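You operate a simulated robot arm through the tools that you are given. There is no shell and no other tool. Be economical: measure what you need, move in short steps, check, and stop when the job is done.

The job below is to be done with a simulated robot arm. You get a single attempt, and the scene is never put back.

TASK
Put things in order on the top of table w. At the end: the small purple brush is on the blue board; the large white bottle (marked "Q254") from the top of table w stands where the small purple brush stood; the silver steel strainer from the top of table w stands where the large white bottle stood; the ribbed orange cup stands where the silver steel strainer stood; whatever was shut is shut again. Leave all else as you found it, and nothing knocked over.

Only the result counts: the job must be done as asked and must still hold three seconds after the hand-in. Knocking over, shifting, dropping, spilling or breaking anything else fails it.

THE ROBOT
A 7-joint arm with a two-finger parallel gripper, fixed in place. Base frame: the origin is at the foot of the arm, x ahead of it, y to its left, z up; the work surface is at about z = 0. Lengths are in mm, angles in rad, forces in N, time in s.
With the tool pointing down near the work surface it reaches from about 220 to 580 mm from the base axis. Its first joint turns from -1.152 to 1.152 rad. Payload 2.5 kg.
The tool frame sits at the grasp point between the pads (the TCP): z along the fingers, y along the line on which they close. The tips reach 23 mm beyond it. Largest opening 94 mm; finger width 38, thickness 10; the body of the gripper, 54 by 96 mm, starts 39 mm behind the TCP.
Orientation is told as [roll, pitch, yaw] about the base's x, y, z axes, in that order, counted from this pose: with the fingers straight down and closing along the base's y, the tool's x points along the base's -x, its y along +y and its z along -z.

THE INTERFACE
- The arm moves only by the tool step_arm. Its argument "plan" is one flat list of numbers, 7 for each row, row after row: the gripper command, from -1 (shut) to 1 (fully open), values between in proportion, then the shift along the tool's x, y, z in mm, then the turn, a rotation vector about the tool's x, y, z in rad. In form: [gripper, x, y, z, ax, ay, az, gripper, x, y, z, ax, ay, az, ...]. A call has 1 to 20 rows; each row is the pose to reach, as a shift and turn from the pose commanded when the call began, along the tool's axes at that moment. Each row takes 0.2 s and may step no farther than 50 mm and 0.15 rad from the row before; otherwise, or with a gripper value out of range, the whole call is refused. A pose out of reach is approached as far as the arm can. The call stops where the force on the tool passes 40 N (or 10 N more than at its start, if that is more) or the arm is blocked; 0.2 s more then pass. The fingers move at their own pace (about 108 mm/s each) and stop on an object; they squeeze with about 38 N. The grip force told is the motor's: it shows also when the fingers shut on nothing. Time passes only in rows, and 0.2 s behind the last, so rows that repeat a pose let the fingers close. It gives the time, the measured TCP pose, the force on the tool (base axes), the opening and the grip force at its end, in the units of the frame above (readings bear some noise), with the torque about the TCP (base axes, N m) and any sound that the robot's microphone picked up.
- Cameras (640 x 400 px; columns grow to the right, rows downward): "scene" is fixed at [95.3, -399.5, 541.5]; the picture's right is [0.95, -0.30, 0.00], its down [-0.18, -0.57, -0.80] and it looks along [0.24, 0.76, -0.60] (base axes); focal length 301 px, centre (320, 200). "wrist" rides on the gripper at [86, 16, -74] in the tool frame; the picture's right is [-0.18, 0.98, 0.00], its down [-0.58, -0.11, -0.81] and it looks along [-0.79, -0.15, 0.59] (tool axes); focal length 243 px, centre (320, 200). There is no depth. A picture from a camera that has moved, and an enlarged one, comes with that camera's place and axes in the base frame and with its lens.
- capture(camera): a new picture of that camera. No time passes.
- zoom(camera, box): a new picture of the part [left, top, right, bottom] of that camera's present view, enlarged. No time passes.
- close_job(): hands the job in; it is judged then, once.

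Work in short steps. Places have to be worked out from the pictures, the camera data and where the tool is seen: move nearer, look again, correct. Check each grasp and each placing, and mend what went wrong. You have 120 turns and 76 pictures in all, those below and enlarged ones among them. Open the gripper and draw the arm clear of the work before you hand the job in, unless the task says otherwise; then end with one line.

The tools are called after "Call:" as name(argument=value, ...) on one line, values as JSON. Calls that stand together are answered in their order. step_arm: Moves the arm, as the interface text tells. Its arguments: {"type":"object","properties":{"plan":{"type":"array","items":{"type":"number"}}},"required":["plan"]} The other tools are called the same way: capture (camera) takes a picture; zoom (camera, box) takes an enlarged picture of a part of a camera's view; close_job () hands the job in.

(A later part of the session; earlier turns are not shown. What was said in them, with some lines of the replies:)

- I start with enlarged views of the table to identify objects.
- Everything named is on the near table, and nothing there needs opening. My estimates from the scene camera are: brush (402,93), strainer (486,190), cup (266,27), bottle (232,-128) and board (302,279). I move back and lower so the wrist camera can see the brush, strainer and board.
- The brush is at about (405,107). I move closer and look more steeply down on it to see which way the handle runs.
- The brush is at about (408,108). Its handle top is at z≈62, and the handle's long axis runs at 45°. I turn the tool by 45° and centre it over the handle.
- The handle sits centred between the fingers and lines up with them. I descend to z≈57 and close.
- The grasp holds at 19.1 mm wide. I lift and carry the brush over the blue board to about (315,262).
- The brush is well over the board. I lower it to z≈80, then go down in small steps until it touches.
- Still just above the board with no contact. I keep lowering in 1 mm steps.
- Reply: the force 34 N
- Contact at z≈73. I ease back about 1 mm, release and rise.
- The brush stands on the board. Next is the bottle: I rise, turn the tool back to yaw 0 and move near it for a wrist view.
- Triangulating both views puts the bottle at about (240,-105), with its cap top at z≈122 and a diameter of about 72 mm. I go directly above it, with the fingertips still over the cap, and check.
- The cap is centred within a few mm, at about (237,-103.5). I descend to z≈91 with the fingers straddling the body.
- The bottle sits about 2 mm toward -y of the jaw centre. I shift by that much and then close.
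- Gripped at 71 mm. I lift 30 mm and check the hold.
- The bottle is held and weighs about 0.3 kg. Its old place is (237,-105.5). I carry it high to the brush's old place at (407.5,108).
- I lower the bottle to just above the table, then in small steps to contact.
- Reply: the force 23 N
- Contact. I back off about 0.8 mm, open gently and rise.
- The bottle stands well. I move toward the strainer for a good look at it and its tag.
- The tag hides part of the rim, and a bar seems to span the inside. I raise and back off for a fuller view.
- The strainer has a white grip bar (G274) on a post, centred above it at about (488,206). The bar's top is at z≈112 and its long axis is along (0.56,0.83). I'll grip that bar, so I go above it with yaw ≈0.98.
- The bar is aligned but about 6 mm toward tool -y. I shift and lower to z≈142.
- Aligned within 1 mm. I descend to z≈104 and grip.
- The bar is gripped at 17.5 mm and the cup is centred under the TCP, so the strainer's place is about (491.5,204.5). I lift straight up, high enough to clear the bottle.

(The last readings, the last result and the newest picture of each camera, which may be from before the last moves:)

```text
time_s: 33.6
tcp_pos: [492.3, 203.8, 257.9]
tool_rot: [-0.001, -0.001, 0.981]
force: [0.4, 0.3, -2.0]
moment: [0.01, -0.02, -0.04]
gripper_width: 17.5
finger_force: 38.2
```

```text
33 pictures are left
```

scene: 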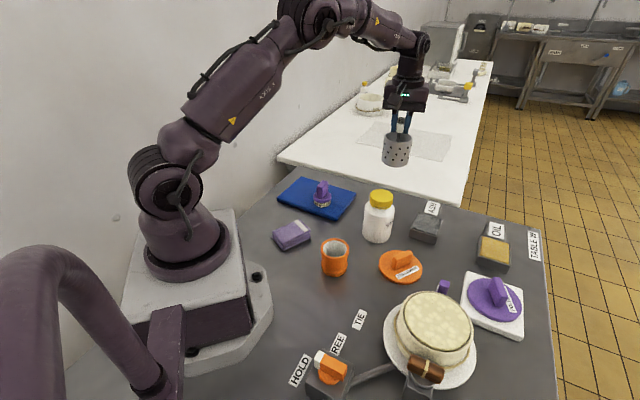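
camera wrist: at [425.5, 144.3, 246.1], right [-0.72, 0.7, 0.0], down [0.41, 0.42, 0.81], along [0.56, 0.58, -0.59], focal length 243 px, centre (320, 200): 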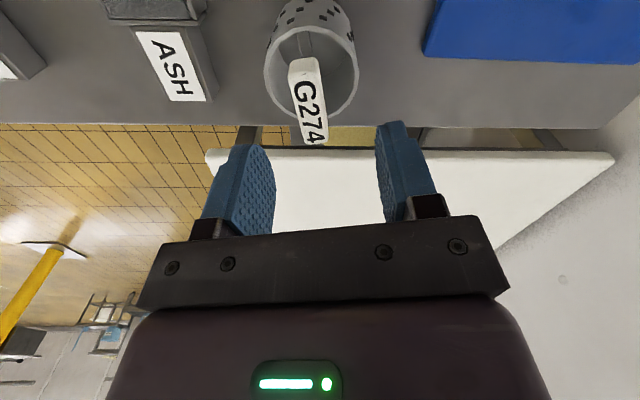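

The strainer is lifted free. I carry it over to above the bottle's old place (237,-105.5), turning back to yaw 0 on the way.

Call:
step_arm(plan=[-1, 44.3, 4.4, 0, 0, 0, 0.109, -1, 88.7, 8.8, 0, 0, 0, 0.218, -1, 133, 13.3, 0, 0, 0, 0.327, -1, 177.3, 17.7, 0, 0, 0, 0.436, -1, 221.7, 22.1, 0, 0, 0, 0.545, -1, 266, 26.5, 0, 0, 0, 0.654, -1, 310.3, 31, 0, 0, 0, 0.763, -1, 354.7, 35.4, 0, 0, 0, 0.872, -1, 399, 39.8, 0, 0, 0, 0.981, -1, 399, 39.8, 45, 0, 0, 0.981, -1, 399, 39.8, 90, 0, 0, 0.981, -1, 399, 39.8, 120, 0, 0, 0.981, -1, 399, 39.8, 120, 0, 0, 0.981])

Call:
capture(camera="wrist")

Call:
zoom(camera="scene", box=[250, 240, 442, 360])

```text
time_s: 36.4
tcp_pos: [236.1, -106.4, 135.5]
tool_rot: [0.001, -0.002, 0.0]
force: [0.1, 0.0, -0.8]
moment: [0.0, 0.0, -0.03]
gripper_width: 17.8
finger_force: 37.8
```

```text
32 pictures are left
camera wrist: at [149.6, -89.5, 209.9], right [0.18, 0.98, 0.0], down [0.58, -0.11, 0.81], along [0.79, -0.15, -0.59], focal length 243 px, centre (320, 200)
```

wrist: 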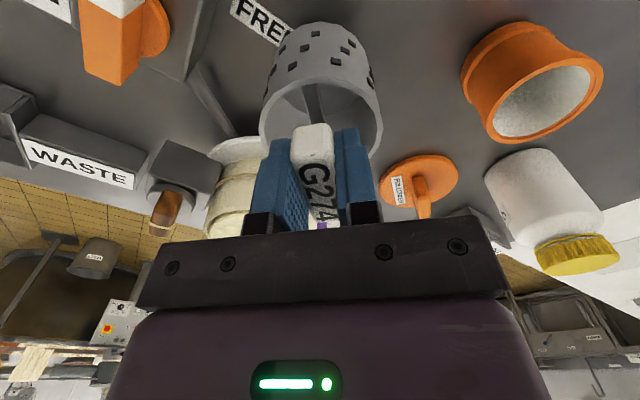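

```text
3.33 times, centred on (346, 300) of scene
camera zoom: at [95.3, -399.5, 541.5], right [0.95, -0.3, 0.0], down [-0.18, -0.57, -0.8], along [0.24, 0.76, -0.6], focal length 1004 px, centre (233, -133)
```

zoom: 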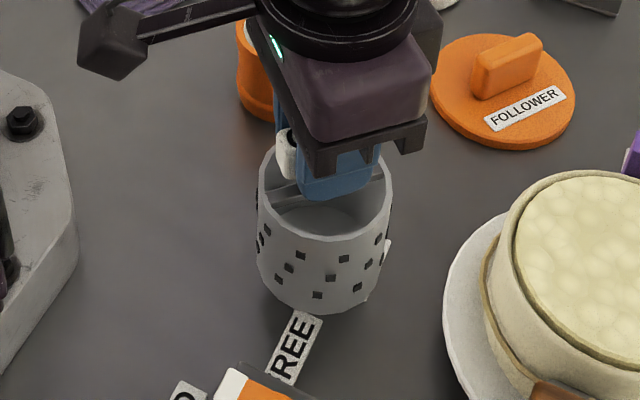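

Held upright above the spot. I lower it, slowly at the end.

Call:
step_arm(plan=[-1, -0.5, 0.5, 16, 0, 0, 0, -1, -0.5, 0.5, 27, 0, 0, 0, -1, -0.5, 0.5, 28.5, 0, 0, 0, -1, -0.5, 0.5, 29.5, 0, 0, 0, -1, -0.5, 0.5, 29.5, 0, 0, 0])

```text
time_s: 37.6
tcp_pos: [237.2, -104.9, 106.6]
tool_rot: [0.001, 0.001, 0.0]
force: [0.3, 0.1, 0.2]
moment: [0.0, -0.03, -0.05]
gripper_width: 17.4
finger_force: 37.5
```

Call:
step_arm(plan=[-1, 0, 0, 0.7, 0, 0, 0, -1, 0, 0, 1.4, 0, 0, 0, -1, 0, 0, 1.4, 0, 0, 0])

```text
time_s: 38.4
tcp_pos: [237.5, -105.2, 105.1]
tool_rot: [0.0, 0.001, 0.001]
force: [-8.3, 2.2, 37.4]
moment: [0.04, 0.21, 0.0]
gripper_width: 17.7
finger_force: 38.0
```

Contact. I back off about 1 mm, open moderately and rise.

Call:
step_arm(plan=[-1, 0, 0, -1, 0, 0, 0, -1, 0, 0, -1, 0, 0, 0, -0.4, 0, 0, -1, 0, 0, 0, 0, 0, 0, -1, 0, 0, 0, 0, 0, 0, -1, 0, 0, 0, 0, 0, 0, -25, 0, 0, 0, 0, 0, 0, -65, 0, 0, 0, 0, 0, 0, -110, 0, 0, 0, 0, 0, 0, -110, 0, 0, 0])

Call:
capture(camera="wrist")

Call:
capture(camera="scene")

```text
time_s: 40.4
tcp_pos: [237.8, -104.2, 214.9]
tool_rot: [-0.001, -0.001, 0.001]
force: [-0.7, 0.3, 0.1]
moment: [-0.02, 0.0, 0.02]
gripper_width: 46.9
finger_force: 0.0
```

```text
30 pictures are left
camera wrist: at [150.9, -87.9, 289.7], right [0.18, 0.98, 0.0], down [0.58, -0.11, 0.81], along [0.79, -0.15, -0.59], focal length 243 px, centre (320, 200)
```

wrist: 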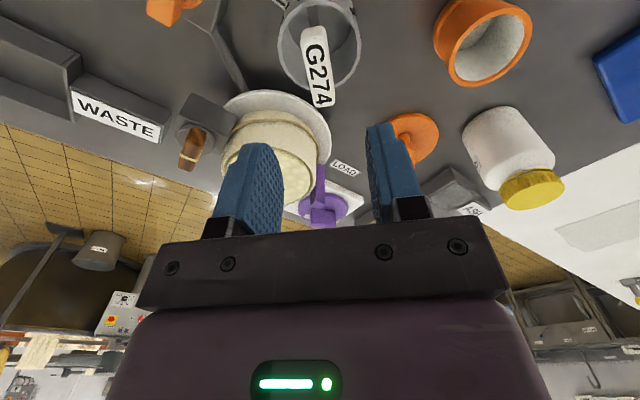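

```text
29 pictures are left
```

scene: 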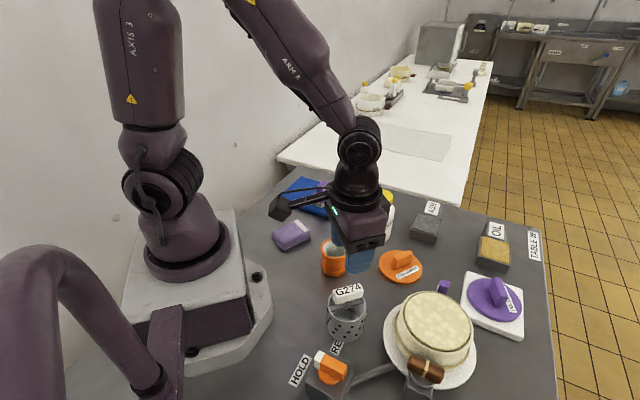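

The strainer stands in place. Next is the orange cup at about (262,31): I move above it and check.

Call:
step_arm(plan=[1, -6, 34, 0, 0, 0, 0, 1, -12, 68, 0, 0, 0, 0, 1, -18, 102, 20, 0, 0, 0, 1, -24, 136, 40, 0, 0, 0, 1, -24, 136, 50, 0, 0, 0, 1, -24, 136, 50, 0, 0, 0])

Call:
zoom(camera="wrist", box=[200, 0, 440, 150])

Call:
zoom(camera="scene", box=[270, 200, 398, 280])

```text
time_s: 41.8
tcp_pos: [262.2, 30.5, 165.9]
tool_rot: [0.0, -0.003, 0.0]
force: [-0.2, 0.1, -0.2]
moment: [-0.03, 0.0, -0.02]
gripper_width: 93.9
finger_force: 0.1
```

```text
2.67 times, centred on (320, 75) of wrist
camera zoom: at [175.0, 46.7, 239.6], right [0.18, 0.98, 0.0], down [0.58, -0.11, 0.81], along [0.79, -0.15, -0.59], focal length 647 px, centre (320, 533)
```

zoom: 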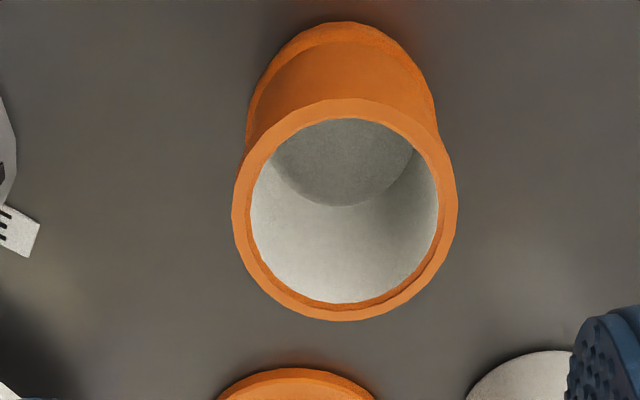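

```text
5.00 times, centred on (334, 240) of scene
camera zoom: at [95.3, -399.5, 541.5], right [0.95, -0.3, 0.0], down [-0.18, -0.57, -0.8], along [0.24, 0.76, -0.6], focal length 1505 px, centre (250, 0)
```

zoom: 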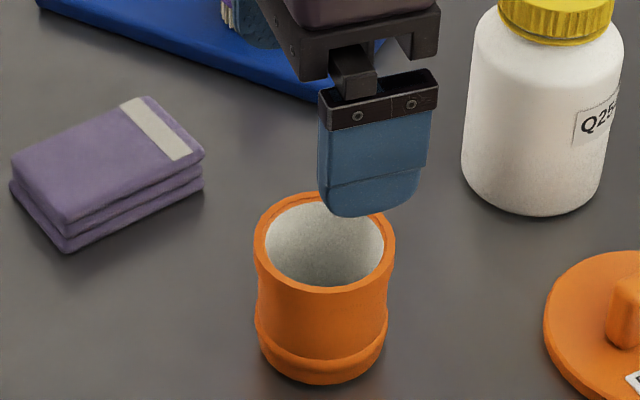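

The cup is centred at (264,37) with its rim at z≈66 and a diameter of about 60 mm. I correct position and descend to z≈46.

Call:
step_arm(plan=[1, -1.8, 6.7, 0, 0, 0, 0, 1, -1.8, 6.7, 40, 0, 0, 0, 1, -1.8, 6.7, 80, 0, 0, 0, 1, -1.8, 6.7, 105, 0, 0, 0, 1, -1.8, 6.7, 120, 0, 0, 0, 1, -1.8, 6.7, 120, 0, 0, 0])

Call:
capture(camera="wrist")

Call:
zoom(camera="scene", box=[270, 210, 398, 290])

```text
time_s: 43.2
tcp_pos: [262.5, 35.8, 44.5]
tool_rot: [0.002, 0.0, -0.002]
force: [0.2, 0.1, 0.2]
moment: [-0.01, -0.02, 0.03]
gripper_width: 94.0
finger_force: 0.1
```

```text
26 pictures are left
camera wrist: at [176.9, 53.1, 119.0], right [0.18, 0.98, 0.0], down [0.58, -0.11, 0.81], along [0.79, -0.15, -0.59], focal length 243 px, centre (320, 200)
```

wrist: 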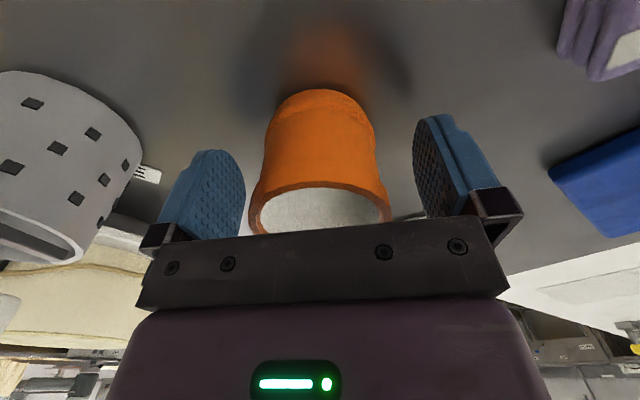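

```text
5.00 times, centred on (334, 250) of scene
camera zoom: at [95.3, -399.5, 541.5], right [0.95, -0.3, 0.0], down [-0.18, -0.57, -0.8], along [0.24, 0.76, -0.6], focal length 1505 px, centre (250, -50)
```

zoom: 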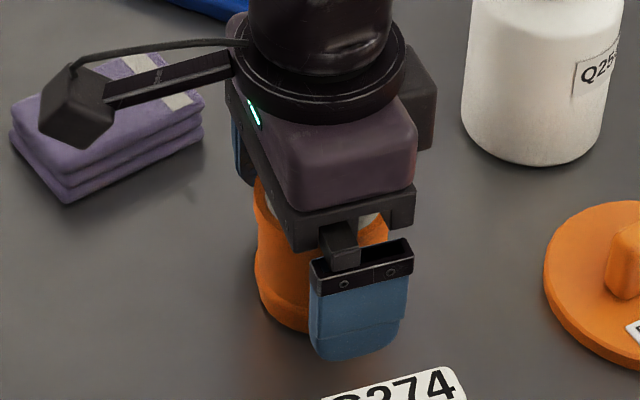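

The cup is centred between the fingers. I close.

Call:
step_arm(plan=[0.5, 0, 0, 0, 0, 0, 0, 0.3, 0, 0, 0, 0, 0, 0, -1, 0, 0, 0, 0, 0, 0, -1, 0, 0, 0, 0, 0, 0, -1, 0, 0, 0, 0, 0, 0, -1, 0, 0, -10, 0, 0, 0, -1, 0, 0, -30, 0, 0, 0, -1, 0, 0, -30, 0, 0, 0])

Call:
capture(camera="wrist")

```text
time_s: 45.0
tcp_pos: [263.2, 36.9, 75.1]
tool_rot: [0.001, -0.001, 0.0]
force: [-0.5, -0.3, -0.5]
moment: [0.0, -0.02, -0.03]
gripper_width: 57.0
finger_force: 38.2
```

```text
24 pictures are left
camera wrist: at [176.2, 53.6, 149.1], right [0.18, 0.98, 0.0], down [0.58, -0.11, 0.81], along [0.79, -0.15, -0.59], focal length 243 px, centre (320, 200)
```

wrist: 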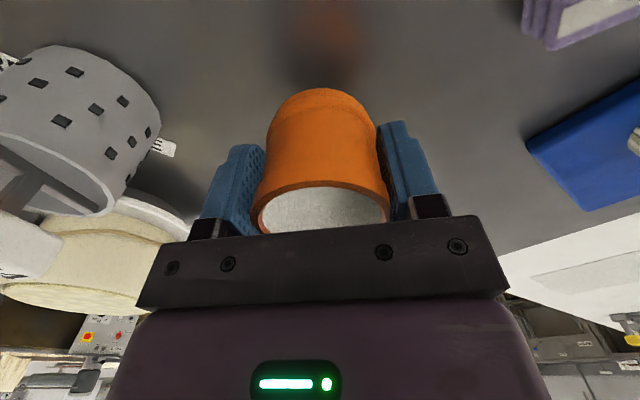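

The cup is held. I lift to z≈200, carry it over to the strainer's old place and descend partway.

Call:
step_arm(plan=[-1, 0, 0, -45, 0, 0, 0, -1, 0, 0, -90, 0, 0, 0, -1, 0, 0, -125, 0, 0, 0, -1, -38.1, 28, -125, 0, 0, 0, -1, -76.2, 56, -125, 0, 0, 0, -1, -114.3, 84, -125, 0, 0, 0, -1, -152.4, 112, -125, 0, 0, 0, -1, -190.5, 140, -125, 0, 0, 0, -1, -228.5, 168, -125, 0, 0, 0, -1, -228.5, 168, -125, 0, 0, 0, -1, -228.5, 168, -80, 0, 0, 0, -1, -228.5, 168, -40, 0, 0, 0, -1, -228.5, 168, 0, 0, 0, 0, -1, -228.5, 168, 0, 0, 0, 0])

Call:
capture(camera="wrist")

Call:
zoom(camera="scene", box=[320, 150, 448, 230])

```text
time_s: 48.0
tcp_pos: [491.1, 205.3, 75.1]
tool_rot: [0.001, 0.0, 0.0]
force: [0.5, -0.4, 0.0]
moment: [0.01, 0.02, 0.04]
gripper_width: 57.2
finger_force: 37.8
```

```text
23 pictures are left
camera wrist: at [404.3, 222.5, 149.4], right [0.18, 0.98, 0.0], down [0.58, -0.11, 0.81], along [0.79, -0.15, -0.59], focal length 243 px, centre (320, 200)
```

wrist: 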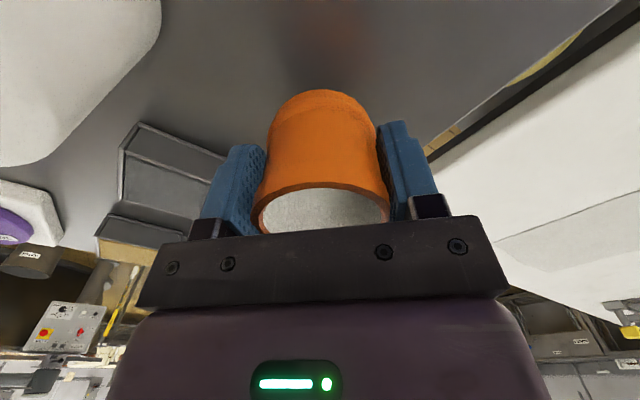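

```text
5.00 times, centred on (384, 190) of scene
camera zoom: at [95.3, -399.5, 541.5], right [0.95, -0.3, 0.0], down [-0.18, -0.57, -0.8], along [0.24, 0.76, -0.6], focal length 1505 px, centre (0, 250)
```

zoom: 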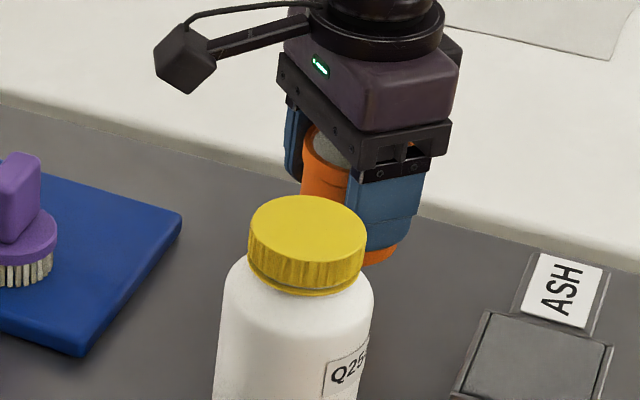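

I lower the cup toward the table, ending in small steps.

Call:
step_arm(plan=[-1, 0, 0, 15, 0, 0, 0, -1, 0, 0, 26, 0, 0, 0, -1, 0, 0, 28, 0, 0, 0, -1, 0, 0, 29, 0, 0, 0, -1, 0, 0, 29.5, 0, 0, 0, -1, 0, 0, 29.5, 0, 0, 0])

```text
time_s: 49.4
tcp_pos: [492.4, 204.8, 46.0]
tool_rot: [0.001, 0.0, -0.001]
force: [0.3, 0.6, -0.8]
moment: [0.0, -0.01, -0.03]
gripper_width: 57.2
finger_force: 38.0
```

Call:
step_arm(plan=[-1, 0, 0, 0.7, 0, 0, 0, -1, 0, 0, 1.4, 0, 0, 0, -1, 0, 0, 1.4, 0, 0, 0])

```text
time_s: 50.2
tcp_pos: [492.5, 204.9, 44.3]
tool_rot: [-0.001, -0.003, 0.001]
force: [-3.3, -1.2, 11.5]
moment: [-0.07, 0.14, -0.04]
gripper_width: 57.0
finger_force: 37.7
```

Light contact. I release, opening only to about 80 mm, and rise.

Call:
step_arm(plan=[-1, 0, 0, -0.4, 0, 0, 0, 0.3, 0, 0, -0.4, 0, 0, 0, 0.7, 0, 0, -0.4, 0, 0, 0, 0.7, 0, 0, -0.4, 0, 0, 0, 0.7, 0, 0, -40, 0, 0, 0, 0.7, 0, 0, -85, 0, 0, 0, 0.7, 0, 0, -130, 0, 0, 0, 0.7, 0, 0, -175, 0, 0, 0, 0.7, 40, -25, -190, 0, 0, 0, 0.7, 80, -50, -200, 0, 0, 0, 0.7, 115, -80, -210, 0, 0, 0, 0.7, 115, -120, -220, 0, 0, 0, 0.7, 115, -160, -240, 0, 0, 0, 0.7, 115, -200, -260, 0, 0, 0, 0.7, 115, -200, -300, 0, 0, 0, 0.7, 115, -200, -300, 0, 0, 0])

Call:
capture(camera="scene")

Call:
capture(camera="wrist")

```text
time_s: 53.6
tcp_pos: [377.8, 5.8, 346.0]
tool_rot: [0.001, -0.002, -0.002]
force: [-0.3, -1.0, -0.3]
moment: [0.03, 0.0, 0.0]
gripper_width: 79.8
finger_force: 0.0
```

```text
21 pictures are left
```

scene: 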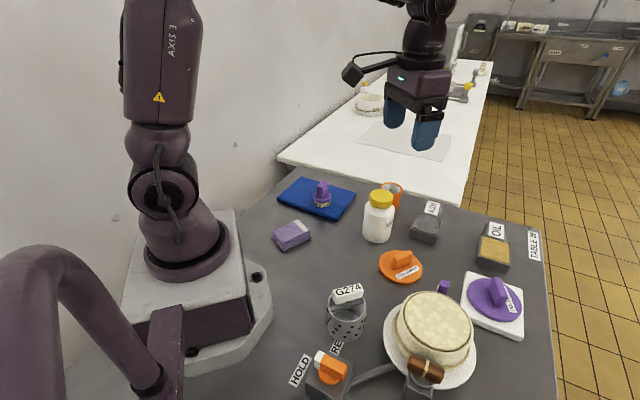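

```text
20 pictures are left
camera wrist: at [289.8, 22.9, 419.7], right [0.18, 0.98, 0.0], down [0.58, -0.11, 0.81], along [0.79, -0.15, -0.59], focal length 243 px, centre (320, 200)
```

wrist: 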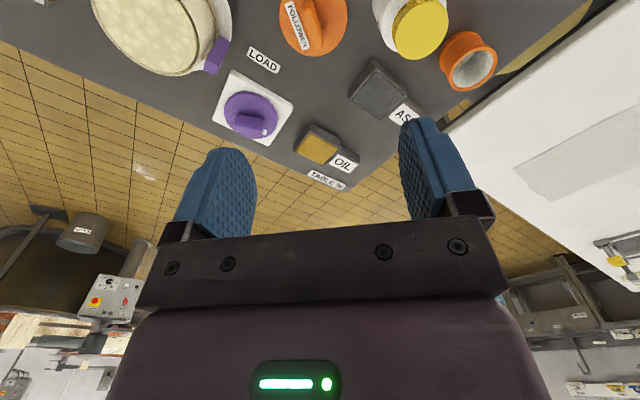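

All four objects stand upright in their places, and nothing else looks moved. The gripper is open and the arm is clear, so I hand in.

Call:
close_job()

```text
The job is handed in.
```

The job is handed in: the brush is on the blue board, and the bottle, strainer and cup each stand in their new places; nothing had to be opened, and nothing was knocked over.
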